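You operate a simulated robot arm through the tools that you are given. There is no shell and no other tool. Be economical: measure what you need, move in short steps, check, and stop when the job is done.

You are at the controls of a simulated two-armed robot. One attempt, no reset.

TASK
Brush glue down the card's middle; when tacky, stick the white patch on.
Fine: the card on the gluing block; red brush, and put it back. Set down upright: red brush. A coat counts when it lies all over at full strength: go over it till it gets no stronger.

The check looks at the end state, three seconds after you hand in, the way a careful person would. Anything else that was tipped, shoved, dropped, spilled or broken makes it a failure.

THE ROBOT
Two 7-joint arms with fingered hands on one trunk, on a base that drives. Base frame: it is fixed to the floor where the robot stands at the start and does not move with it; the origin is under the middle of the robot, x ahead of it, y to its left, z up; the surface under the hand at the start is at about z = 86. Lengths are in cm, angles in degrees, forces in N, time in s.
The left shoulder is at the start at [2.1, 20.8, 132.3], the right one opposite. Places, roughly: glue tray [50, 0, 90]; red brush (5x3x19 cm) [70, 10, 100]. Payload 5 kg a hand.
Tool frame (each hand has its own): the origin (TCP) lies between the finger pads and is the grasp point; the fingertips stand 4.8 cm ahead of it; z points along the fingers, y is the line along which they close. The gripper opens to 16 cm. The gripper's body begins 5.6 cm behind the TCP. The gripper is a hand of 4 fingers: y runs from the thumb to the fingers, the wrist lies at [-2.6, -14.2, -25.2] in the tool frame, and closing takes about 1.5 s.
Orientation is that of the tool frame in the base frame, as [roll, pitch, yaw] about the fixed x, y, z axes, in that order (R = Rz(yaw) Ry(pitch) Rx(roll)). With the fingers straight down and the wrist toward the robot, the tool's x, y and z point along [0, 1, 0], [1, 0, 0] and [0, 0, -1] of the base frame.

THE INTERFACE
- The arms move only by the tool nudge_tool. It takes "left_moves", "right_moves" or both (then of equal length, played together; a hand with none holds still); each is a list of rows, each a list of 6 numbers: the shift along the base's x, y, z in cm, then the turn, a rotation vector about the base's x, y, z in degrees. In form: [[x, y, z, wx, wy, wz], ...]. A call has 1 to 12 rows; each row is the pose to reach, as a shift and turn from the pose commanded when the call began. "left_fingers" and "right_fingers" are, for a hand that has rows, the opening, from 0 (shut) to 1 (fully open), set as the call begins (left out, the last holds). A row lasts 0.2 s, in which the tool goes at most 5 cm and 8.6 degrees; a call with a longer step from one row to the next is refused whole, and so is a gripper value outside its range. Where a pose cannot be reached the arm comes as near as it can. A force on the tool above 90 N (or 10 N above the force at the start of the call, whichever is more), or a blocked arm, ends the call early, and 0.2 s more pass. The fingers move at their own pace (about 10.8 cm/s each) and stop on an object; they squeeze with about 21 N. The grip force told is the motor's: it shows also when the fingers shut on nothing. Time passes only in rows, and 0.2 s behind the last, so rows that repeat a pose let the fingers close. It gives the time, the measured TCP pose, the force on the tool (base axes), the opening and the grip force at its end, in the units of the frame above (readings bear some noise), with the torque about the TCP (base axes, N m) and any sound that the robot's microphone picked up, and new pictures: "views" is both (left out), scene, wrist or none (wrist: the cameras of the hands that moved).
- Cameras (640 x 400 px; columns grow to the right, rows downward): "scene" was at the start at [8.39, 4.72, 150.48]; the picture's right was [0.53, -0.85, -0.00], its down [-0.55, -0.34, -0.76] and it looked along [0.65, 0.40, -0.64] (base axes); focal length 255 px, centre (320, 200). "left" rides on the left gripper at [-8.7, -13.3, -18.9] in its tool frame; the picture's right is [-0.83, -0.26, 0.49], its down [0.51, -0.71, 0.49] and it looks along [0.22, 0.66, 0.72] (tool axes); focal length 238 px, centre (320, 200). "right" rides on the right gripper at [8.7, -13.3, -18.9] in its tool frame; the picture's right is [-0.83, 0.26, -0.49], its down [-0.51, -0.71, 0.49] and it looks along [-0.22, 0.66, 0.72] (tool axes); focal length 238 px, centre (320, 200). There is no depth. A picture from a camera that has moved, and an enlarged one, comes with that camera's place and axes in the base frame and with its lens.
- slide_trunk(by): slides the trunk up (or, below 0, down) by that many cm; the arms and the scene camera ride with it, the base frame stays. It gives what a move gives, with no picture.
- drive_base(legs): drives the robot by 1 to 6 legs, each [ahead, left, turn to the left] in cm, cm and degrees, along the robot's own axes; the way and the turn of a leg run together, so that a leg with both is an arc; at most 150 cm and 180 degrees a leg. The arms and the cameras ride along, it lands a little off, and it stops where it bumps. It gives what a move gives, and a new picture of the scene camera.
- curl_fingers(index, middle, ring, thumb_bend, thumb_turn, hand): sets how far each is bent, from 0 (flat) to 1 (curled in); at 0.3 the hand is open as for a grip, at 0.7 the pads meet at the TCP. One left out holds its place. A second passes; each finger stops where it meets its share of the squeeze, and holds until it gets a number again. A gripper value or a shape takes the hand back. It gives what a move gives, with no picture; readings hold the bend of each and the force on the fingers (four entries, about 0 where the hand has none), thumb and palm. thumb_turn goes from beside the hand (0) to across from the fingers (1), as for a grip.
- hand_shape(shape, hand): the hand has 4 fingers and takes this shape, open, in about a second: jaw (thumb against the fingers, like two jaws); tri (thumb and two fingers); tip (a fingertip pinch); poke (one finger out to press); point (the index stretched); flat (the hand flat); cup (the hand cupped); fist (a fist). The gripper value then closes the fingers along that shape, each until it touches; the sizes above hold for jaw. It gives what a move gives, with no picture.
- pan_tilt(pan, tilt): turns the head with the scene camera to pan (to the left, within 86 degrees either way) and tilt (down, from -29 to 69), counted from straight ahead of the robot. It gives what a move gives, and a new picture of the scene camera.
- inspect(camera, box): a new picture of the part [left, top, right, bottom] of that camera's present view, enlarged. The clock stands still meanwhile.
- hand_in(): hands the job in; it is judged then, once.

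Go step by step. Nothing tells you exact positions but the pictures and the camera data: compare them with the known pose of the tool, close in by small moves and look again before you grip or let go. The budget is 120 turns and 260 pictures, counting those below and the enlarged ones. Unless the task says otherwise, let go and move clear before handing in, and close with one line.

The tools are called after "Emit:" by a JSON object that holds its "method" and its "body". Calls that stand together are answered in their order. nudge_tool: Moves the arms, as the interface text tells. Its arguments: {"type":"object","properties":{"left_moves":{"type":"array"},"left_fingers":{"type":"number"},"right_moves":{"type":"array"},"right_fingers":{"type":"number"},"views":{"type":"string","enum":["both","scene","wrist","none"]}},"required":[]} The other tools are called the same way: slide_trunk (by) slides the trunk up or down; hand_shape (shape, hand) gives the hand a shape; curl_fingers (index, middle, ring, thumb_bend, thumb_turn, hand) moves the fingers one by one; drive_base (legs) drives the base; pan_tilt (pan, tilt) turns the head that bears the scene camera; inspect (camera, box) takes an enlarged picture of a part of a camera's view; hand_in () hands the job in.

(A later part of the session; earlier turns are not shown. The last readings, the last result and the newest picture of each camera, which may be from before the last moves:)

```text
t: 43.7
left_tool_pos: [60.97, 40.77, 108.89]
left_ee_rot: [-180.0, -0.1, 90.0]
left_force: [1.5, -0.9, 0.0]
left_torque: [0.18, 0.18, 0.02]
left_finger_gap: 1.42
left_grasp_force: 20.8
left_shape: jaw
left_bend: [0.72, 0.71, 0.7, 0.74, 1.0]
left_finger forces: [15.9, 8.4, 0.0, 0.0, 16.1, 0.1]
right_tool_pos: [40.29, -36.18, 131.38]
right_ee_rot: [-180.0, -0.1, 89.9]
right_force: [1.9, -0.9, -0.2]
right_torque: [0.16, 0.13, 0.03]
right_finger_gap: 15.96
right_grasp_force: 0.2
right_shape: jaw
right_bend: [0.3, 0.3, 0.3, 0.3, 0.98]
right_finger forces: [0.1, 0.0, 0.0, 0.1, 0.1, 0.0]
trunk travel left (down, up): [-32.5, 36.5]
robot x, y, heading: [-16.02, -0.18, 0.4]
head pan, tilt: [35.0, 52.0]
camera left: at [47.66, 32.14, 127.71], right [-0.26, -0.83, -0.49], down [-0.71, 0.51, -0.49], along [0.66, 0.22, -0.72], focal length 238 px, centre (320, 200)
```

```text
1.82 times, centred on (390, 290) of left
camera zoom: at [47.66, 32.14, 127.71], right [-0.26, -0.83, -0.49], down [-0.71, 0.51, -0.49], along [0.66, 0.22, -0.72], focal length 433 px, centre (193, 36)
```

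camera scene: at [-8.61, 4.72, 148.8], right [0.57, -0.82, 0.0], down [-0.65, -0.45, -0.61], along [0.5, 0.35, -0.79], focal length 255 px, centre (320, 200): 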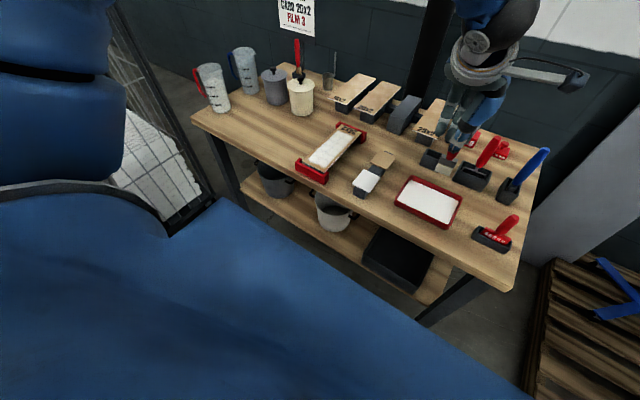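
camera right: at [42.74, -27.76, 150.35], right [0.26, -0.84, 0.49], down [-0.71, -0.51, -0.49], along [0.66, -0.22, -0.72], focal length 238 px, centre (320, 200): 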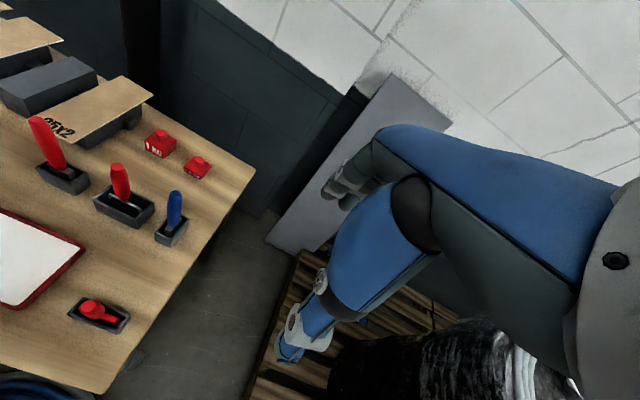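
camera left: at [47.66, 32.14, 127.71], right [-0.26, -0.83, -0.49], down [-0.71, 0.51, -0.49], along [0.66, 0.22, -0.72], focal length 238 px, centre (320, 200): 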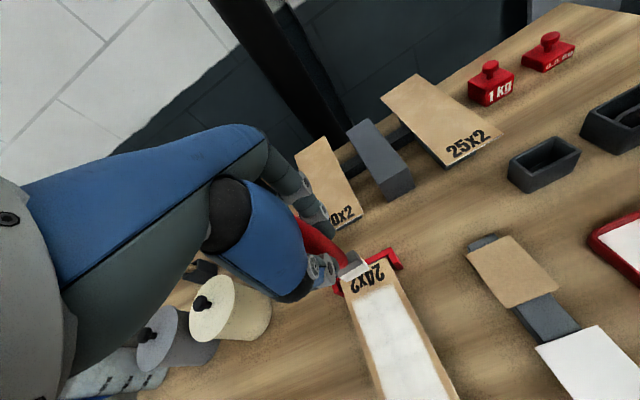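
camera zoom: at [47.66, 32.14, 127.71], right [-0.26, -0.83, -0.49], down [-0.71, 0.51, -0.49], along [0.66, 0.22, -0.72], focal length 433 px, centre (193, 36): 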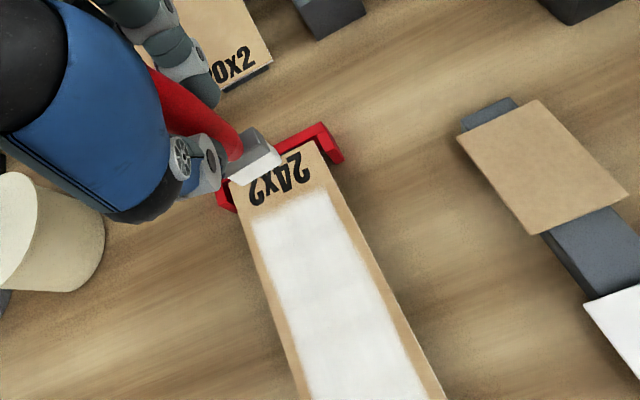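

Emit:
{"method": "nudge_tool", "body": {"left_moves": [[-1.3, 0.1, -2, 0, 0, 0], [-1.3, 0.1, -4, 0, 0, 0], [-1.3, 0.1, -4.5, 0, 0, 0], [-1.3, 0.1, -4.8, 0, 0, 0], [-1.3, 0.1, -5, 0, 0, 0]], "views": "none"}}

Emit:
{"method": "inspect", "body": {"camera": "left", "box": [290, 180, 490, 400]}}

```text
t: 44.9
left_tool_pos: [59.44, 40.98, 103.85]
left_ee_rot: [180.0, -0.2, 90.0]
left_force: [1.7, 2.4, 12.4]
left_torque: [-0.02, -0.21, 0.05]
left_finger_gap: 1.48
left_grasp_force: 20.6
left_shape: jaw
left_bend: [0.72, 0.71, 0.7, 0.75, 1.0]
left_finger forces: [18.3, 8.4, 0.0, 0.0, 16.5, 0.1]
right_tool_pos: [40.01, -36.0, 131.42]
right_ee_rot: [180.0, 0.0, 90.1]
right_force: [-0.3, 1.4, 0.6]
right_torque: [-0.01, 0.01, -0.02]
right_finger_gap: 15.99
right_grasp_force: 0.0
right_shape: jaw
right_bend: [0.3, 0.3, 0.3, 0.3, 0.98]
right_finger forces: [0.1, 0.1, 0.1, 0.0, 0.0, 0.0]
trunk travel left (down, up): [-32.5, 36.5]
robot x, y, heading: [-16.06, -0.15, -0.0]
head pan, tilt: [35.0, 52.0]
```

```text
1.82 times, centred on (390, 290) of left
camera zoom: at [46.11, 32.41, 122.72], right [-0.26, -0.83, -0.49], down [-0.71, 0.51, -0.49], along [0.66, 0.22, -0.72], focal length 433 px, centre (193, 36)
```

zoom: 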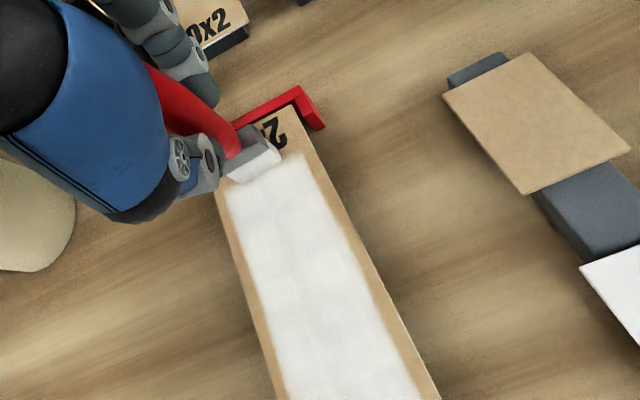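

Emit:
{"method": "nudge_tool", "body": {"left_moves": [[0.4, 0, 0, 0, 0, 0], [-1.5, 0, 0, 0, 0, 0], [-3.5, 0, 0, 0, 0, 0], [-5.5, 0, 0, 0, 0, 0], [-7.5, 0, 0, 0, 0, 0], [-9.5, 0, 0, 0, 0, 0], [-11.5, 0, 0, 0, 0, 0], [-13.5, 0, 0, 0, 0, 0], [-15.5, 0, 0, 0, 0, 0], [-17.5, 0, 0, 0, 0, 0], [-19.5, 0, 0, 0, 0, 0], [-20.4, 0, 0, 0, 0, 0]], "views": "none"}}

Emit:
{"method": "inspect", "body": {"camera": "scene", "box": [260, 100, 400, 200]}}

Emit:
{"method": "inspect", "body": {"camera": "left", "box": [290, 180, 490, 320]}}

```text
t: 47.5
left_tool_pos: [39.0, 40.99, 103.79]
left_ee_rot: [-180.0, 0.0, 89.9]
left_force: [1.0, 0.1, 3.2]
left_torque: [-0.04, -0.18, 0.02]
left_finger_gap: 1.35
left_grasp_force: 20.9
left_shape: jaw
left_bend: [0.72, 0.71, 0.7, 0.74, 1.0]
left_finger forces: [18.0, 7.1, 0.0, 0.1, 15.5, 0.0]
right_tool_pos: [40.01, -36.13, 131.41]
right_ee_rot: [-180.0, 0.0, 90.2]
right_force: [1.2, -0.1, 0.2]
right_torque: [0.0, 0.02, 0.0]
right_finger_gap: 15.97
right_grasp_force: 0.0
right_shape: jaw
right_bend: [0.3, 0.3, 0.3, 0.3, 0.98]
right_finger forces: [0.0, 0.0, 0.1, 0.1, 0.0, 0.1]
trunk travel left (down, up): [-32.5, 36.5]
robot x, y, heading: [-16.07, 0.51, 0.2]
head pan, tilt: [35.0, 52.0]
```

```text
4.00 times, centred on (330, 150) of scene
camera zoom: at [-8.64, 4.5, 148.81], right [0.57, -0.82, 0.0], down [-0.65, -0.45, -0.62], along [0.5, 0.35, -0.79], focal length 1019 px, centre (280, 400)
```

zoom: 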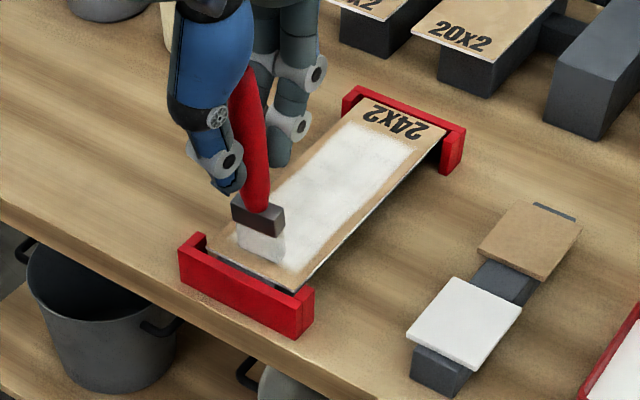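

```text
2.86 times, centred on (390, 250) of left
camera zoom: at [25.76, 32.39, 122.71], right [-0.26, -0.83, -0.49], down [-0.71, 0.51, -0.49], along [0.66, 0.22, -0.72], focal length 681 px, centre (120, 57)
```

zoom: 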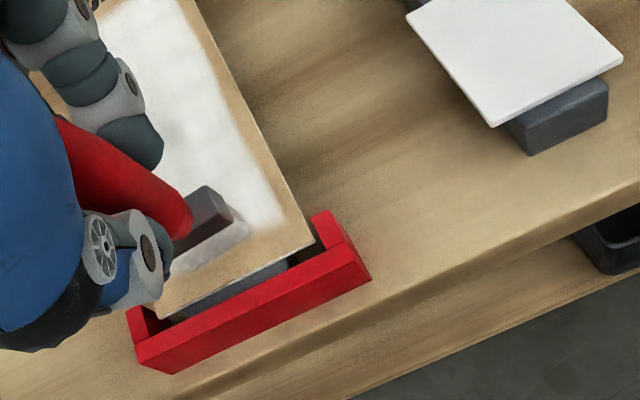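

Emit:
{"method": "nudge_tool", "body": {"left_moves": [[-0.3, 0, -0.2, 0, 0, 0], [1.5, 0, -0.2, 0, 0, 0], [3.5, 0, -0.2, 0, 0, 0], [5.5, 0, -0.2, 0, 0, 0], [7.5, 0, -0.2, 0, 0, 0], [9.5, 0, -0.2, 0, 0, 0], [11.5, 0, -0.2, 0, 0, 0], [13.5, 0, -0.2, 0, 0, 0], [15.5, 0, -0.2, 0, 0, 0], [17.5, 0, -0.2, 0, 0, 0], [19.5, 0, -0.2, 0, 0, 0], [21.5, 0, -0.2, 0, 0, 0]], "views": "none"}}

Emit:
{"method": "inspect", "body": {"camera": "scene", "box": [260, 100, 400, 200]}}

Emit:
{"method": "inspect", "body": {"camera": "left", "box": [290, 180, 490, 400]}}

```text
t: 50.1
left_tool_pos: [60.55, 41.17, 103.54]
left_ee_rot: [-179.9, 0.1, 90.1]
left_force: [0.3, -0.3, 0.2]
left_torque: [-0.06, 0.04, 0.0]
left_finger_gap: 1.4
left_grasp_force: 21.2
left_shape: jaw
left_bend: [0.72, 0.71, 0.7, 0.76, 1.0]
left_finger forces: [13.7, 4.7, 0.1, 0.1, 14.2, 0.0]
right_tool_pos: [40.17, -36.07, 131.45]
right_ee_rot: [-179.9, 0.0, 90.2]
right_force: [-0.1, -0.7, -0.2]
right_torque: [-0.05, 0.0, 0.02]
right_finger_gap: 15.98
right_grasp_force: 0.0
right_shape: jaw
right_bend: [0.3, 0.3, 0.3, 0.3, 0.98]
right_finger forces: [0.0, 0.0, 0.1, 0.0, 0.0, 0.1]
trunk travel left (down, up): [-32.5, 36.5]
robot x, y, heading: [-15.67, -0.19, 0.2]
head pan, tilt: [35.0, 52.0]
```

```text
4.00 times, centred on (330, 150) of scene
camera zoom: at [-8.56, 4.51, 148.8], right [0.57, -0.82, 0.0], down [-0.65, -0.45, -0.62], along [0.5, 0.35, -0.79], focal length 1019 px, centre (280, 400)
```

zoom: 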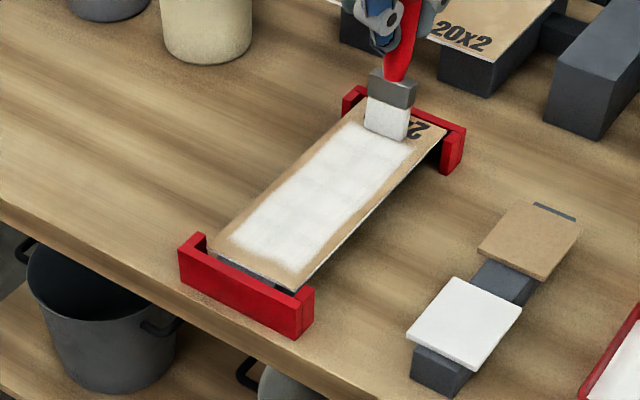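

```text
1.82 times, centred on (390, 290) of left
camera zoom: at [47.3, 32.41, 122.49], right [-0.26, -0.83, -0.49], down [-0.71, 0.51, -0.49], along [0.65, 0.22, -0.72], focal length 433 px, centre (193, 36)
```

zoom: 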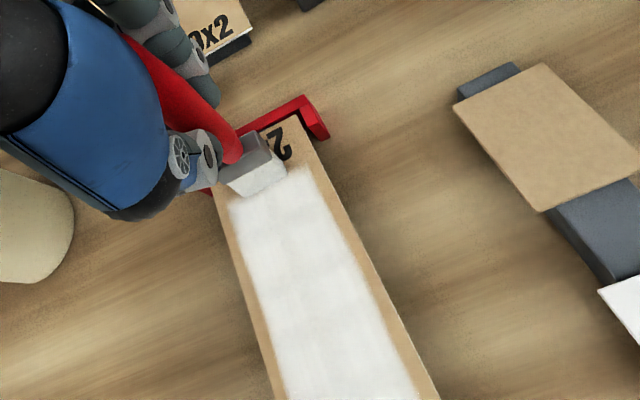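

Emit:
{"method": "nudge_tool", "body": {"left_moves": [[0, 0, -0.3, 0, 0, 0], [0, 0, -0.4, 0, 0, 0], [-2, 0, -0.35, 0, 0, 0], [-4, 0, -0.3, 0, 0, 0], [-6, 0, -0.25, 0, 0, 0], [-8, 0, -0.25, 0, 0, 0], [-10, 0, -0.25, 0, 0, 0], [-12, 0, -0.25, 0, 0, 0], [-14, 0, -0.25, 0, 0, 0], [-16, 0, -0.25, 0, 0, 0], [-18, 0, -0.25, 0, 0, 0], [-20.5, 0, -0.25, 0, 0, 0]], "views": "none"}}

Emit:
{"method": "nudge_tool", "body": {"left_moves": [[0, 0, 3, 0, 0, 0], [3, 0, 6, 0, 0, 0], [6, -3, 8, 0, 0, 0], [9, -7, 8, 0, 0, 0], [12, -11, 8, 0, 0, 0], [14, -15, 8, 0, 0, 0], [16, -19, 8, 0, 0, 0], [18, -23, 8, 0, 0, 0], [20, -26, 8, 0, 0, 0], [21, -27, 8, 0, 0, 0]]}}

Emit:
{"method": "inspect", "body": {"camera": "scene", "box": [280, 110, 380, 190]}}

Emit:
{"method": "inspect", "body": {"camera": "left", "box": [200, 150, 460, 400]}}

```text
t: 52.7
left_tool_pos: [39.84, 41.12, 103.36]
left_ee_rot: [-180.0, 0.0, 90.0]
left_force: [0.2, 0.3, 0.5]
left_torque: [0.02, -0.05, 0.02]
left_finger_gap: 1.34
left_grasp_force: 21.7
left_shape: jaw
left_bend: [0.72, 0.71, 0.7, 0.75, 1.0]
left_finger forces: [13.4, 5.0, 0.0, 0.0, 12.9, 0.0]
right_tool_pos: [39.9, -36.09, 131.48]
right_ee_rot: [179.9, -0.1, 90.0]
right_force: [-0.1, -0.8, 0.1]
right_torque: [-0.01, -0.1, -0.04]
right_finger_gap: 16.0
right_grasp_force: 0.1
right_shape: jaw
right_bend: [0.3, 0.3, 0.3, 0.3, 0.98]
right_finger forces: [0.0, 0.0, 0.0, 0.0, 0.1, 0.0]
trunk travel left (down, up): [-32.5, 36.5]
robot x, y, heading: [-15.93, 0.16, -0.0]
head pan, tilt: [35.0, 52.0]
```

```text
t: 54.9
left_tool_pos: [61.11, 14.08, 111.19]
left_ee_rot: [-180.0, 0.0, 90.1]
left_force: [0.4, -0.4, -1.0]
left_torque: [0.0, -0.01, -0.03]
left_finger_gap: 1.34
left_grasp_force: 20.9
left_shape: jaw
left_bend: [0.72, 0.71, 0.7, 0.75, 1.0]
left_finger forces: [13.3, 5.1, 0.0, 0.0, 13.1, 0.0]
right_tool_pos: [40.15, -36.1, 131.54]
right_ee_rot: [-180.0, -0.1, 90.2]
right_force: [-0.5, 0.0, -0.8]
right_torque: [0.01, 0.0, -0.02]
right_finger_gap: 15.99
right_grasp_force: 0.2
right_shape: jaw
right_bend: [0.3, 0.3, 0.3, 0.3, 0.98]
right_finger forces: [0.1, 0.0, 0.0, 0.0, 0.0, 0.0]
trunk travel left (down, up): [-32.5, 36.5]
robot x, y, heading: [-15.64, 0.08, 0.2]
head pan, tilt: [35.0, 52.0]
camera scene: at [-8.62, 4.5, 148.81], right [0.57, -0.82, 0.0], down [-0.65, -0.45, -0.62], along [0.5, 0.35, -0.79], focal length 255 px, centre (320, 200)
camera left: at [47.79, 5.5, 130.27], right [-0.26, -0.83, -0.49], down [-0.71, 0.51, -0.49], along [0.66, 0.22, -0.72], focal length 238 px, centre (320, 200)
```

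scene: 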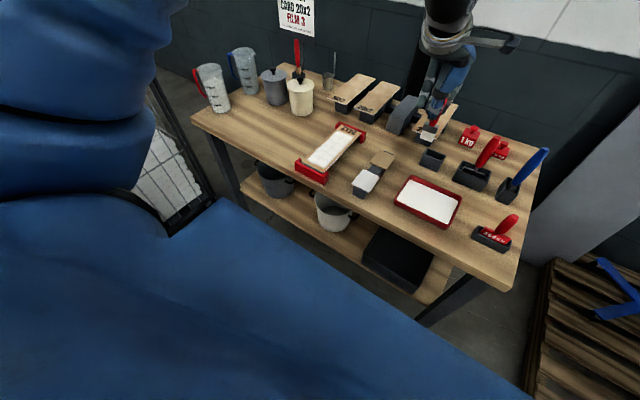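
left: 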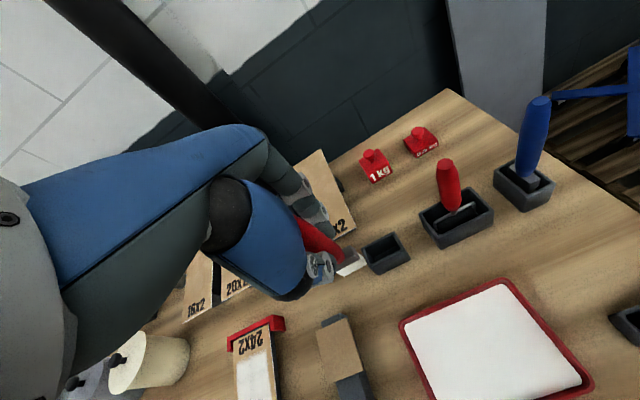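

```text
5.00 times, centred on (330, 150) of scene
camera zoom: at [-8.62, 4.5, 148.81], right [0.57, -0.82, 0.0], down [-0.65, -0.45, -0.62], along [0.5, 0.35, -0.79], focal length 1273 px, centre (270, 450)
```

zoom: 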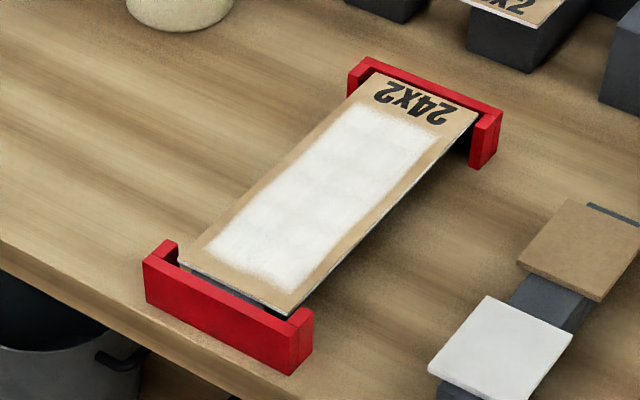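

```text
1.60 times, centred on (330, 275) of left
camera zoom: at [47.79, 5.5, 130.27], right [-0.26, -0.83, -0.49], down [-0.71, 0.51, -0.49], along [0.66, 0.22, -0.72], focal length 381 px, centre (304, 80)
```

zoom: 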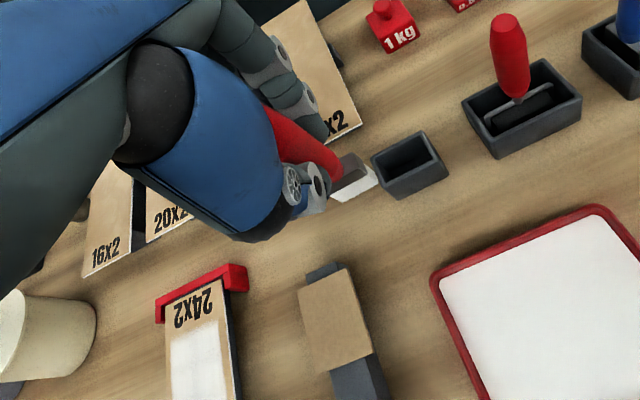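

The coat is full and even down the middle. The brush has tipped about 8° in the hand, so I counter-rotate while moving above its holder.

Emit:
{"method": "nudge_tool", "body": {"left_moves": [[2, -1.5, 1, 0, 3, 0], [4, -3.5, 1, 0, 6, 0], [4.9, -4, 1, 0, 8, 0], [4.9, -4, 1, 0, 8, 0]]}}

Emit:
{"method": "inspect", "body": {"camera": "scene", "box": [380, 90, 500, 190]}}

Emit:
{"method": "inspect", "body": {"camera": "left", "box": [260, 180, 460, 320]}}

```text
t: 55.9
left_tool_pos: [65.82, 10.1, 112.26]
left_ee_rot: [-172.0, 0.0, 90.0]
left_force: [-0.4, 0.9, -0.1]
left_torque: [0.0, 0.03, 0.03]
left_finger_gap: 1.33
left_grasp_force: 21.2
left_shape: jaw
left_bend: [0.72, 0.71, 0.7, 0.75, 1.0]
left_finger forces: [13.5, 5.1, 0.0, 0.0, 13.0, 0.0]
right_tool_pos: [40.22, -36.19, 131.58]
right_ee_rot: [-179.9, 0.0, 90.1]
right_force: [0.5, -0.2, 0.0]
right_torque: [0.0, -0.06, -0.04]
right_finger_gap: 15.96
right_grasp_force: 0.0
right_shape: jaw
right_bend: [0.3, 0.3, 0.3, 0.3, 0.98]
right_finger forces: [0.1, 0.1, 0.1, 0.0, 0.2, 0.0]
trunk travel left (down, up): [-32.5, 36.5]
robot x, y, heading: [-15.52, 0.04, 0.4]
head pan, tilt: [35.0, 52.0]
camera scene: at [-8.65, 4.47, 148.81], right [0.57, -0.82, 0.0], down [-0.65, -0.45, -0.62], along [0.5, 0.35, -0.79], focal length 255 px, centre (320, 200)
camera left: at [55.39, 1.38, 132.94], right [-0.32, -0.83, -0.45], down [-0.77, 0.51, -0.39], along [0.55, 0.22, -0.81], focal length 238 px, centre (320, 200)
```

scene: 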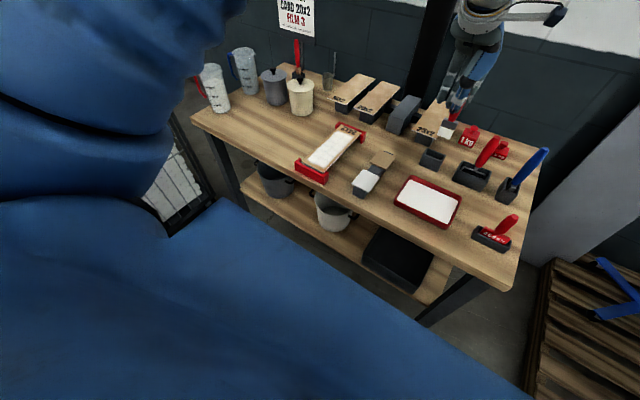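
left: 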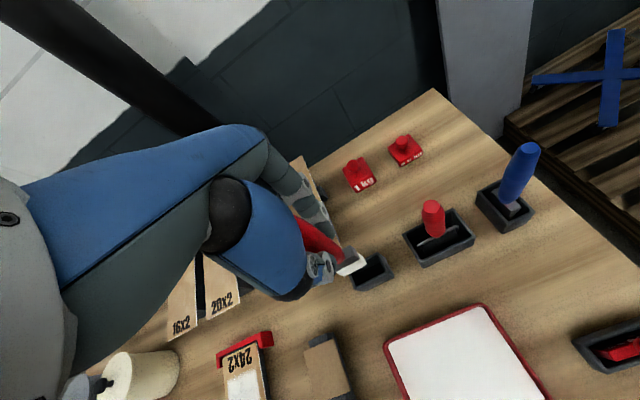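

```text
4.00 times, centred on (440, 140) of scene
camera zoom: at [-8.65, 4.47, 148.81], right [0.57, -0.82, 0.0], down [-0.65, -0.45, -0.62], along [0.5, 0.35, -0.79], focal length 1019 px, centre (-160, 440)
```

zoom: 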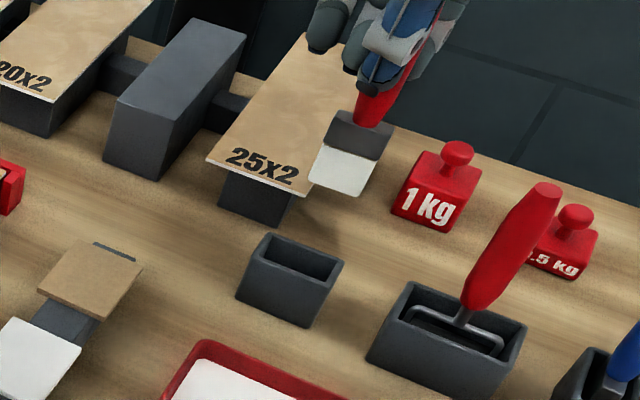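

```text
2.86 times, centred on (360, 250) of left
camera zoom: at [55.39, 1.38, 132.94], right [-0.32, -0.83, -0.45], down [-0.77, 0.51, -0.39], along [0.55, 0.22, -0.81], focal length 681 px, centre (206, 57)
```

zoom: 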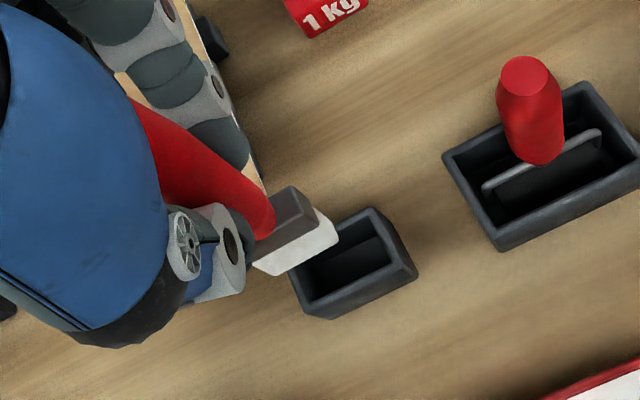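

Emit:
{"method": "nudge_tool", "body": {"left_moves": [[0, 0, -2, 0, 0, 0], [0, 0, -4.3, 0, 0, 0], [0, 0, -4.3, 0, 0, 0]], "views": "none"}}

Emit:
{"method": "inspect", "body": {"camera": "scene", "box": [400, 110, 480, 180]}}

Emit:
{"method": "inspect", "body": {"camera": "left", "box": [290, 210, 410, 310]}}

Emit:
{"method": "inspect", "body": {"camera": "right", "box": [0, 0, 640, 400]}}

```text
t: 56.7
left_tool_pos: [65.74, 10.16, 108.14]
left_ee_rot: [-172.0, 0.1, 89.9]
left_force: [0.5, 0.6, 0.4]
left_torque: [0.03, -0.02, 0.02]
left_finger_gap: 1.34
left_grasp_force: 20.9
left_shape: jaw
left_bend: [0.72, 0.71, 0.7, 0.75, 1.0]
left_finger forces: [13.4, 5.0, 0.1, 0.0, 13.1, 0.0]
right_tool_pos: [40.03, -36.14, 131.46]
right_ee_rot: [179.9, 0.0, 90.1]
right_force: [-0.9, -0.2, 0.3]
right_torque: [-0.01, -0.03, -0.01]
right_finger_gap: 15.99
right_grasp_force: 0.0
right_shape: jaw
right_bend: [0.3, 0.3, 0.3, 0.3, 0.98]
right_finger forces: [0.1, 0.1, 0.0, 0.0, 0.1, 0.0]
trunk travel left (down, up): [-32.5, 36.5]
robot x, y, heading: [-16.05, 0.07, 0.0]
head pan, tilt: [35.0, 52.0]
```

```text
5.71 times, centred on (440, 145) of scene
camera zoom: at [-8.67, 4.49, 148.81], right [0.57, -0.82, 0.0], down [-0.65, -0.45, -0.62], along [0.5, 0.35, -0.79], focal length 1455 px, centre (-366, 514)
```

zoom: 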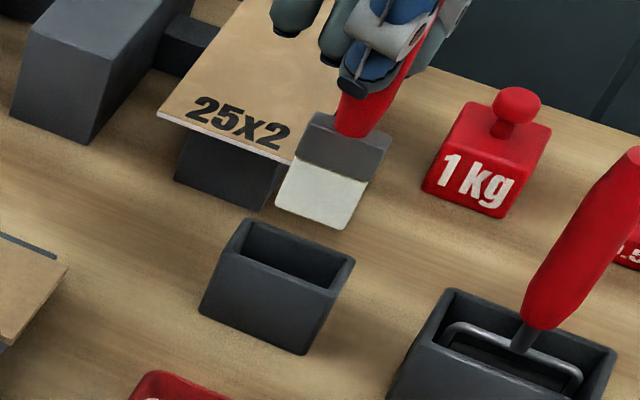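

```text
4.00 times, centred on (350, 260) of left
camera zoom: at [55.36, 1.43, 128.63], right [-0.32, -0.83, -0.45], down [-0.77, 0.51, -0.39], along [0.55, 0.22, -0.81], focal length 953 px, centre (200, -40)
```

zoom: 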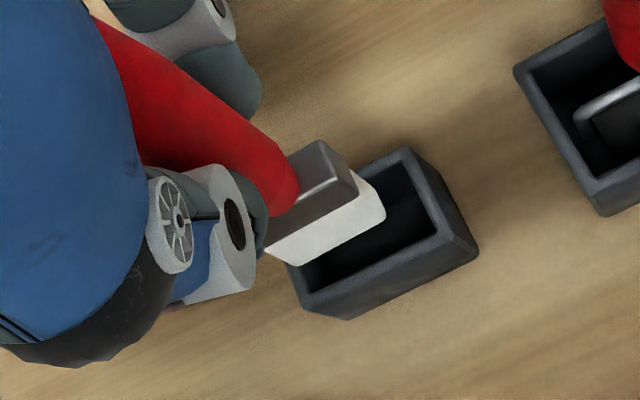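

```text
1.00 times, centred on (320, 200) of right (not enlarged: the box is as wide or as high as the picture)
camera zoom: at [26.75, -27.55, 150.43], right [0.26, -0.83, 0.49], down [-0.71, -0.51, -0.49], along [0.66, -0.22, -0.72], focal length 238 px, centre (320, 200)
```

zoom: 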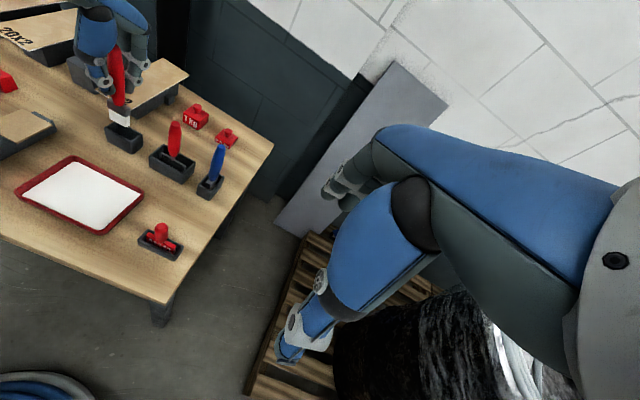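

Emit:
{"method": "inspect", "body": {"camera": "right", "box": [70, 60, 190, 180]}}

```text
3.33 times, centred on (130, 120) of right
camera zoom: at [26.75, -27.55, 150.43], right [0.26, -0.83, 0.49], down [-0.71, -0.51, -0.49], along [0.66, -0.22, -0.72], focal length 794 px, centre (953, 467)
```

zoom: 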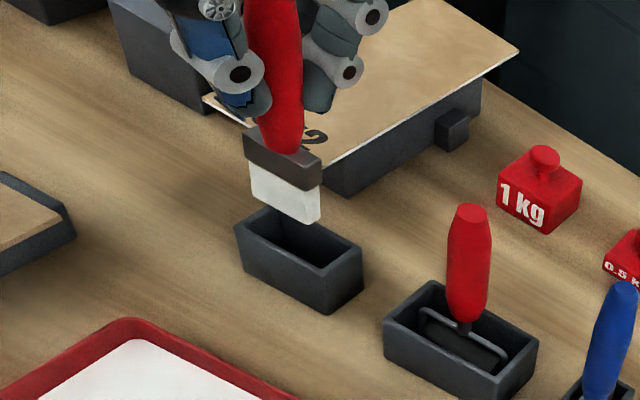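

The right wrist camera shows the brush centred over its holder, tilted a degree or two; I correct slightly and start lowering.

Emit:
{"method": "nudge_tool", "body": {"left_moves": [[-0.2, 0, -1.5, 0, -1, 0], [-0.2, 0, -3, 0, -2, 0], [-0.2, 0, -3.8, 0, -2, 0], [-0.2, 0, -4, 0, -2, 0]], "views": "none"}}

Emit:
{"method": "inspect", "body": {"camera": "right", "box": [70, 60, 190, 180]}}

Emit:
{"method": "inspect", "body": {"camera": "left", "box": [290, 210, 410, 310]}}

```text
t: 57.7
left_tool_pos: [65.61, 10.04, 103.91]
left_ee_rot: [-174.0, 0.0, 90.0]
left_force: [0.2, 0.2, -1.2]
left_torque: [0.0, 0.0, 0.01]
left_finger_gap: 1.35
left_grasp_force: 21.0
left_shape: jaw
left_bend: [0.72, 0.71, 0.7, 0.75, 1.0]
left_finger forces: [13.4, 5.0, 0.1, 0.1, 13.1, 0.1]
right_tool_pos: [40.07, -35.98, 131.52]
right_ee_rot: [180.0, 0.0, 90.1]
right_force: [-0.7, 0.3, -0.1]
right_torque: [0.01, -0.03, 0.03]
right_finger_gap: 15.96
right_grasp_force: 0.0
right_shape: jaw
right_bend: [0.3, 0.3, 0.3, 0.3, 0.98]
right_finger forces: [0.0, 0.0, 0.0, 0.0, 0.1, 0.0]
trunk travel left (down, up): [-32.5, 36.5]
robot x, y, heading: [-15.9, -0.04, 0.3]
head pan, tilt: [35.0, 52.0]
```

```text
3.33 times, centred on (130, 120) of right
camera zoom: at [26.79, -27.56, 150.41], right [0.26, -0.83, 0.49], down [-0.71, -0.51, -0.49], along [0.66, -0.22, -0.72], focal length 794 px, centre (953, 467)
```

zoom: 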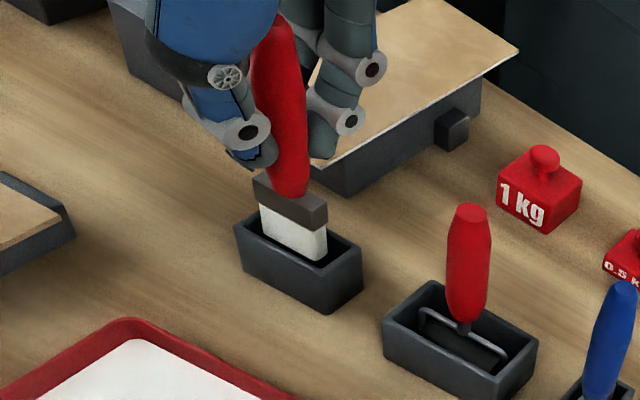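

```text
4.00 times, centred on (350, 260) of left
camera zoom: at [54.45, 1.39, 124.23], right [-0.31, -0.83, -0.46], down [-0.76, 0.51, -0.41], along [0.58, 0.22, -0.79], focal length 953 px, centre (200, -40)
```

zoom: 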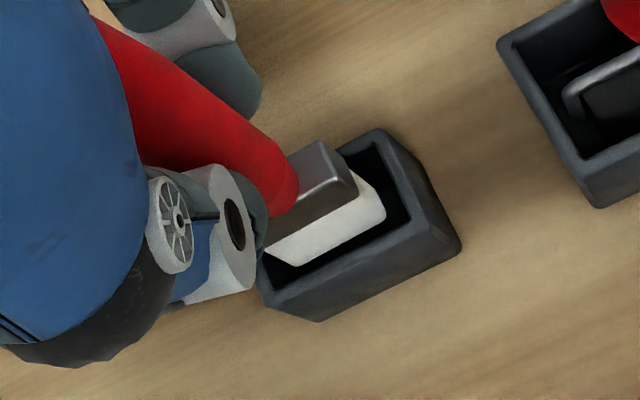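

Emit:
{"method": "inspect", "body": {"camera": "right", "box": [105, 85, 145, 125]}}

Emit:
{"method": "inspect", "body": {"camera": "scene", "box": [410, 120, 460, 175]}}

Emit:
{"method": "inspect", "body": {"camera": "left", "box": [320, 230, 380, 290]}}

```text
10.00 times, centred on (125, 105) of right
camera zoom: at [26.79, -27.56, 150.41], right [0.26, -0.83, 0.49], down [-0.71, -0.51, -0.49], along [0.66, -0.22, -0.72], focal length 2384 px, centre (2270, 1150)
```

zoom: 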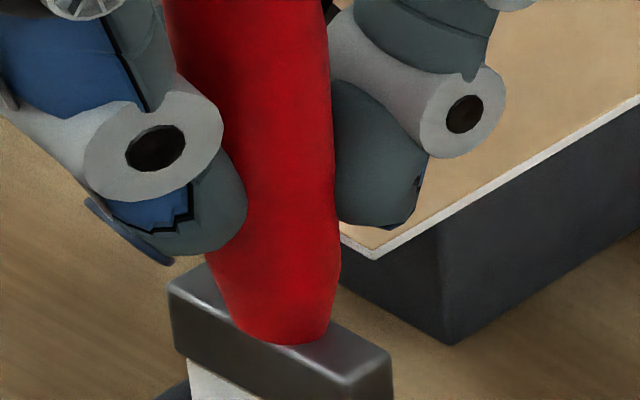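

```text
7.27 times, centred on (435, 148) of scene
camera zoom: at [-8.63, 4.48, 148.81], right [0.57, -0.82, 0.0], down [-0.65, -0.45, -0.62], along [0.5, 0.35, -0.79], focal length 1852 px, centre (-516, 582)
```

zoom: 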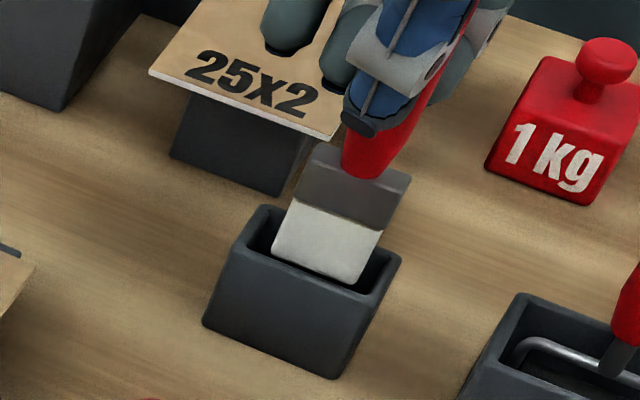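

```text
6.67 times, centred on (350, 260) of left
camera zoom: at [54.45, 1.39, 124.23], right [-0.31, -0.83, -0.46], down [-0.76, 0.51, -0.41], along [0.58, 0.22, -0.79], focal length 1589 px, centre (120, -200)
```

zoom: 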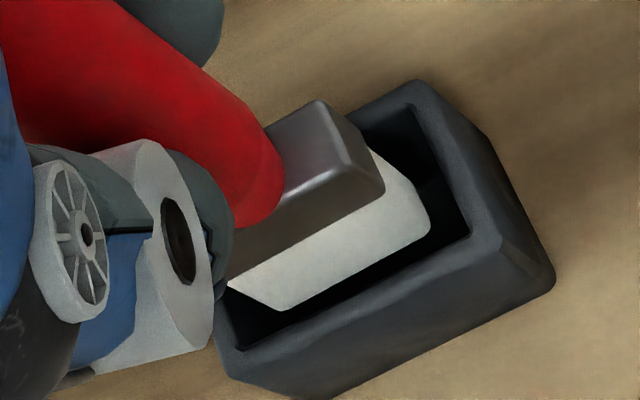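

Emit:
{"method": "nudge_tool", "body": {"left_moves": [[0, 0, -0.8, 0, 0, 0], [0, 0, -1.6, 0, 0, 0], [0, 0, -2.2, 0, 0, 0], [0, 0, -2.5, 0, 0, 0]], "views": "none"}}

Emit:
{"method": "inspect", "body": {"camera": "right", "box": [80, 60, 180, 160]}}

Emit:
{"method": "inspect", "body": {"camera": "left", "box": [320, 230, 380, 290]}}

```text
t: 58.7
left_tool_pos: [65.61, 10.02, 101.41]
left_ee_rot: [-174.0, -0.1, 90.0]
left_force: [-0.6, -0.2, -0.8]
left_torque: [0.0, 0.02, -0.02]
left_finger_gap: 1.35
left_grasp_force: 21.2
left_shape: jaw
left_bend: [0.72, 0.71, 0.7, 0.75, 1.0]
left_finger forces: [13.4, 5.0, 0.0, 0.0, 12.9, 0.0]
right_tool_pos: [40.07, -36.05, 131.51]
right_ee_rot: [180.0, 0.0, 90.2]
right_force: [0.5, -1.2, 0.7]
right_torque: [-0.01, 0.05, -0.02]
right_finger_gap: 15.96
right_grasp_force: 0.0
right_shape: jaw
right_bend: [0.3, 0.3, 0.3, 0.3, 0.98]
right_finger forces: [0.1, 0.1, 0.0, 0.0, 0.1, 0.0]
trunk travel left (down, up): [-32.5, 36.5]
robot x, y, heading: [-15.68, -0.01, 0.1]
head pan, tilt: [35.0, 52.0]
```

```text
4.00 times, centred on (130, 110) of right
camera zoom: at [26.81, -27.55, 150.41], right [0.26, -0.83, 0.49], down [-0.71, -0.51, -0.49], along [0.66, -0.22, -0.72], focal length 953 px, centre (1080, 560)
```

zoom: 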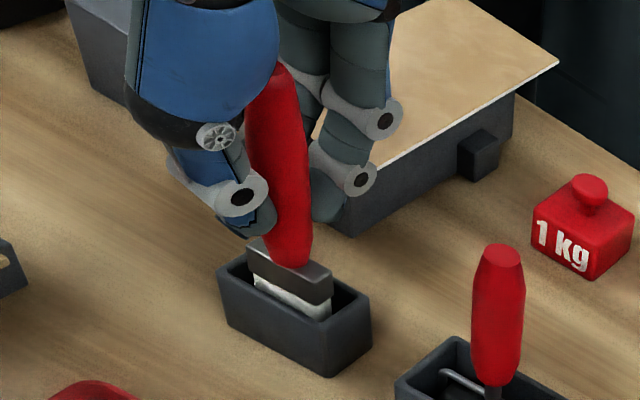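

```text
6.67 times, centred on (350, 260) of left
camera zoom: at [54.49, 1.37, 121.7], right [-0.31, -0.83, -0.46], down [-0.76, 0.51, -0.41], along [0.58, 0.22, -0.79], focal length 1589 px, centre (120, -200)
```

zoom: 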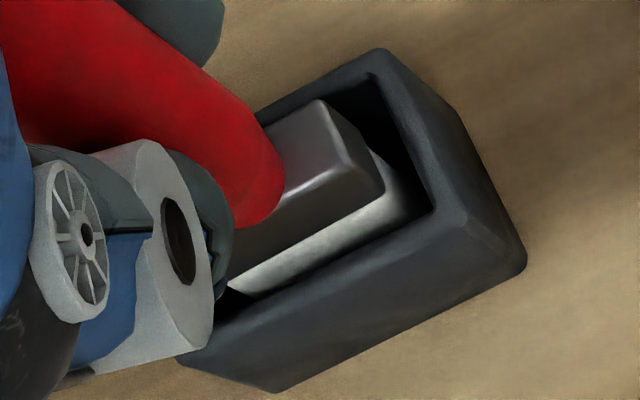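

Emit:
{"method": "nudge_tool", "body": {"left_moves": [[0.3, 0, -0.4, 0, 0, 0], [0.4, 0, -0.8, 0, 0, 0], [0.4, 0, -1.1, 0, 0, 0], [0.4, 0, -1.3, 0, 0, 0]], "views": "none"}}

Emit:
{"method": "inspect", "body": {"camera": "right", "box": [80, 60, 180, 160]}}

Emit:
{"method": "inspect", "body": {"camera": "left", "box": [320, 230, 380, 290]}}

```text
t: 59.7
left_tool_pos: [66.15, 10.05, 100.27]
left_ee_rot: [-174.0, 0.0, 90.0]
left_force: [-0.7, -0.4, -0.2]
left_torque: [-0.02, -0.02, -0.02]
left_finger_gap: 1.36
left_grasp_force: 20.7
left_shape: jaw
left_bend: [0.72, 0.71, 0.7, 0.75, 1.0]
left_finger forces: [13.4, 5.0, 0.1, 0.1, 13.0, 0.0]
right_tool_pos: [40.14, -36.12, 131.4]
right_ee_rot: [180.0, 0.1, 90.1]
right_force: [-0.3, 0.2, -0.7]
right_torque: [0.02, 0.01, 0.02]
right_finger_gap: 15.97
right_grasp_force: 0.0
right_shape: jaw
right_bend: [0.3, 0.3, 0.3, 0.3, 0.98]
right_finger forces: [0.0, 0.0, 0.1, 0.0, 0.1, 0.1]
trunk travel left (down, up): [-32.5, 36.5]
robot x, y, heading: [-15.86, 0.09, 0.2]
head pan, tilt: [35.0, 52.0]
```

```text
4.00 times, centred on (130, 110) of right
camera zoom: at [26.81, -27.55, 150.41], right [0.26, -0.83, 0.49], down [-0.71, -0.51, -0.49], along [0.66, -0.22, -0.72], focal length 953 px, centre (1080, 560)
```

zoom: 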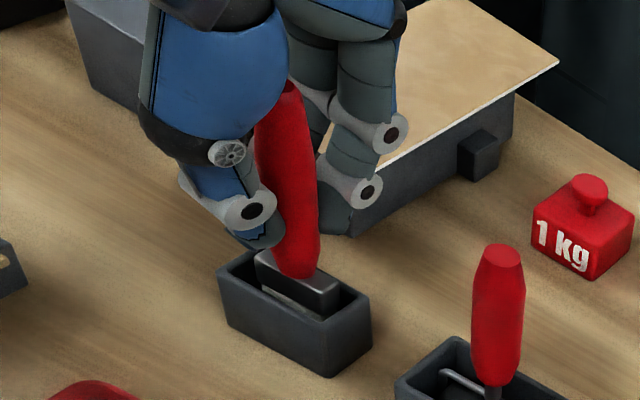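

```text
6.67 times, centred on (350, 260) of left
camera zoom: at [54.89, 1.38, 120.45], right [-0.31, -0.83, -0.46], down [-0.76, 0.51, -0.41], along [0.58, 0.22, -0.79], focal length 1589 px, centre (120, -200)
```

zoom: 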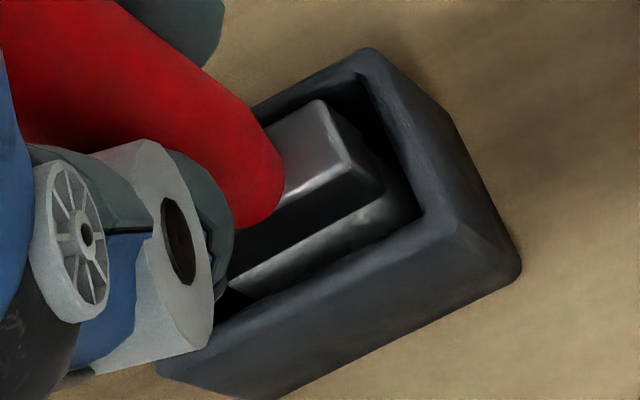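

Emit:
{"method": "nudge_tool", "body": {"left_moves": [[0, 0, -0.25, 0, 0, 0], [0, 0, -0.5, 0, 0, 0], [0, 0, -0.5, 0, 0, 0]], "views": "none"}}

```text
t: 60.5
left_tool_pos: [65.97, 10.06, 99.81]
left_ee_rot: [-174.1, 0.0, 90.0]
left_force: [-0.6, 0.6, 5.2]
left_torque: [-0.03, 0.04, -0.02]
left_finger_gap: 1.36
left_grasp_force: 20.5
left_shape: jaw
left_bend: [0.72, 0.71, 0.7, 0.75, 1.0]
left_finger forces: [13.8, 5.2, 0.0, 0.0, 14.1, 0.0]
right_tool_pos: [40.07, -36.16, 131.48]
right_ee_rot: [-180.0, 0.1, 90.2]
right_force: [0.6, 0.3, 0.3]
right_torque: [-0.01, 0.01, 0.02]
right_finger_gap: 15.99
right_grasp_force: 0.1
right_shape: jaw
right_bend: [0.3, 0.3, 0.3, 0.3, 0.98]
right_finger forces: [0.0, 0.0, 0.0, 0.1, 0.0, 0.0]
trunk travel left (down, up): [-32.5, 36.5]
robot x, y, heading: [-16.18, 0.25, 0.1]
head pan, tilt: [35.0, 52.0]
```

The brush stands on the holder floor. I release gently.

Emit:
{"method": "nudge_tool", "body": {"left_moves": [[0, 0, 0.1, 0, 0, 0], [0, 0, 0.1, 0, 0, 0], [0, 0, 0.1, 0, 0, 0], [0, 0, 0.1, 0, 0, 0]], "left_fingers": 0.45, "views": "none"}}

Emit:
{"method": "inspect", "body": {"camera": "right", "box": [80, 60, 180, 160]}}

Emit:
{"method": "inspect", "body": {"camera": "scene", "box": [280, 110, 380, 190]}}

```text
t: 61.5
left_tool_pos: [66.03, 10.11, 99.76]
left_ee_rot: [-174.1, 0.1, 90.0]
left_force: [0.2, 0.4, 0.2]
left_torque: [0.03, 0.0, -0.03]
left_finger_gap: 7.17
left_grasp_force: 0.2
left_shape: jaw
left_bend: [0.74, 0.47, 0.44, 0.71, 1.0]
left_finger forces: [0.0, 0.0, 0.0, 0.1, 0.0, 0.0]
right_tool_pos: [40.07, -36.2, 131.45]
right_ee_rot: [-180.0, -0.1, 90.1]
right_force: [-1.2, -0.2, 0.2]
right_torque: [-0.04, 0.0, 0.04]
right_finger_gap: 15.96
right_grasp_force: 0.1
right_shape: jaw
right_bend: [0.3, 0.3, 0.3, 0.3, 0.98]
right_finger forces: [0.0, 0.1, 0.0, 0.1, 0.0, 0.1]
trunk travel left (down, up): [-32.5, 36.5]
robot x, y, heading: [-15.73, 0.05, 0.1]
head pan, tilt: [35.0, 52.0]
```

```text
4.00 times, centred on (130, 110) of right
camera zoom: at [26.79, -27.55, 150.41], right [0.26, -0.83, 0.49], down [-0.71, -0.51, -0.49], along [0.66, -0.22, -0.72], focal length 953 px, centre (1080, 560)
```

zoom: 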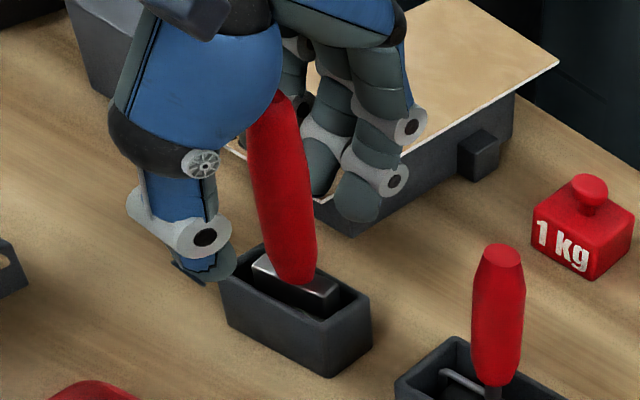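

```text
5.00 times, centred on (330, 150) of scene
camera zoom: at [-8.63, 4.49, 148.81], right [0.57, -0.82, 0.0], down [-0.65, -0.45, -0.62], along [0.5, 0.35, -0.79], focal length 1273 px, centre (270, 450)
```

zoom: 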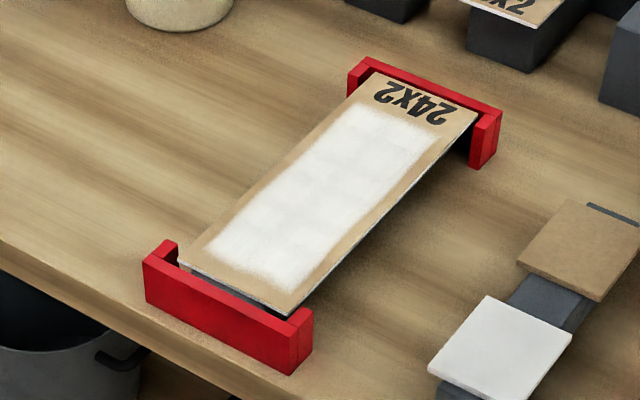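

The brush stands upright in its holder. I raise the hand straight up and level it.

Emit:
{"method": "nudge_tool", "body": {"left_moves": [[0, 0, 3, 0, 0, 0], [0, 0, 7, 0, 0, 0], [0, 0, 11, 0, 0, 0], [0, 0, 14, 0, -3, 0], [0, 0, 16, 0, -6, 0]], "left_fingers": 0.5}}

Emit:
{"method": "inspect", "body": {"camera": "scene", "box": [400, 110, 500, 190]}}

Emit:
{"method": "inspect", "body": {"camera": "scene", "box": [340, 140, 410, 200]}}

```text
t: 62.7
left_tool_pos: [65.92, 10.11, 115.8]
left_ee_rot: [-180.0, 0.0, 89.9]
left_force: [-1.0, 0.0, -0.1]
left_torque: [0.04, -0.08, 0.0]
left_finger_gap: 7.97
left_grasp_force: 0.1
left_shape: jaw
left_bend: [0.74, 0.45, 0.42, 0.7, 1.0]
left_finger forces: [0.0, 0.0, 0.0, 0.0, 0.0, 0.1]
right_tool_pos: [40.13, -36.01, 131.45]
right_ee_rot: [-179.9, 0.0, 90.1]
right_force: [0.0, -0.6, 0.3]
right_torque: [-0.02, -0.01, 0.0]
right_finger_gap: 15.98
right_grasp_force: 0.0
right_shape: jaw
right_bend: [0.3, 0.3, 0.3, 0.3, 0.98]
right_finger forces: [0.0, 0.0, 0.0, 0.1, 0.0, 0.0]
trunk travel left (down, up): [-32.5, 36.5]
robot x, y, heading: [-15.62, 0.07, 0.0]
head pan, tilt: [35.0, 52.0]
camera scene: at [-8.69, 4.47, 148.81], right [0.57, -0.82, 0.0], down [-0.65, -0.45, -0.62], along [0.5, 0.35, -0.79], focal length 255 px, centre (320, 200)
camera left: at [52.71, 1.38, 134.79], right [-0.26, -0.83, -0.49], down [-0.71, 0.51, -0.49], along [0.66, 0.22, -0.72], focal length 238 px, centre (320, 200)
```

scene: 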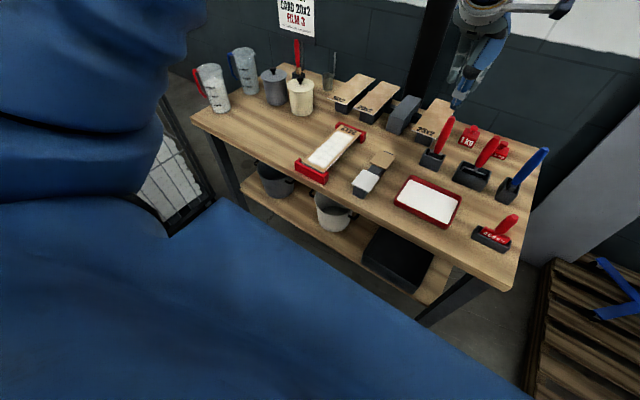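
left: 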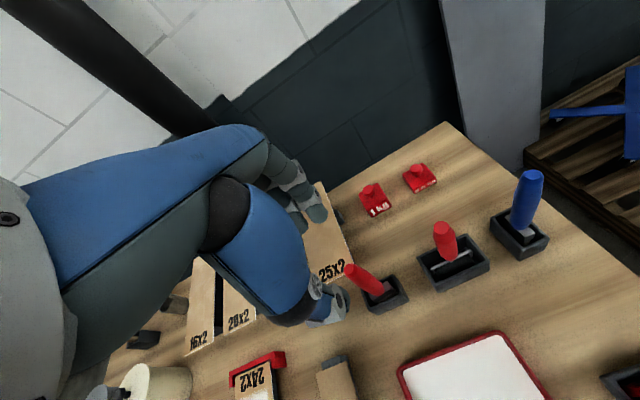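

```text
5.00 times, centred on (450, 150) of scene
camera zoom: at [-8.69, 4.47, 148.81], right [0.57, -0.82, 0.0], down [-0.65, -0.45, -0.62], along [0.5, 0.35, -0.79], focal length 1273 px, centre (-330, 450)
```

zoom: 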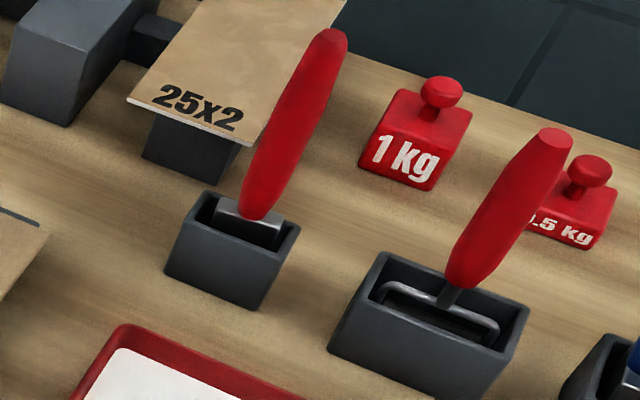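

```text
6.67 times, centred on (375, 170) of scene
camera zoom: at [-8.69, 4.47, 148.81], right [0.57, -0.82, 0.0], down [-0.65, -0.45, -0.62], along [0.5, 0.35, -0.79], focal length 1698 px, centre (-47, 400)
```

zoom: 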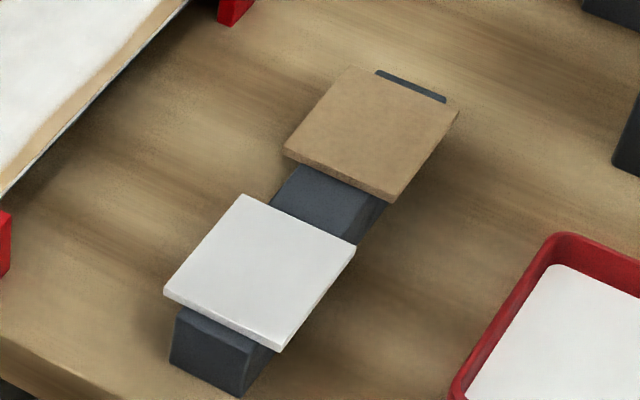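

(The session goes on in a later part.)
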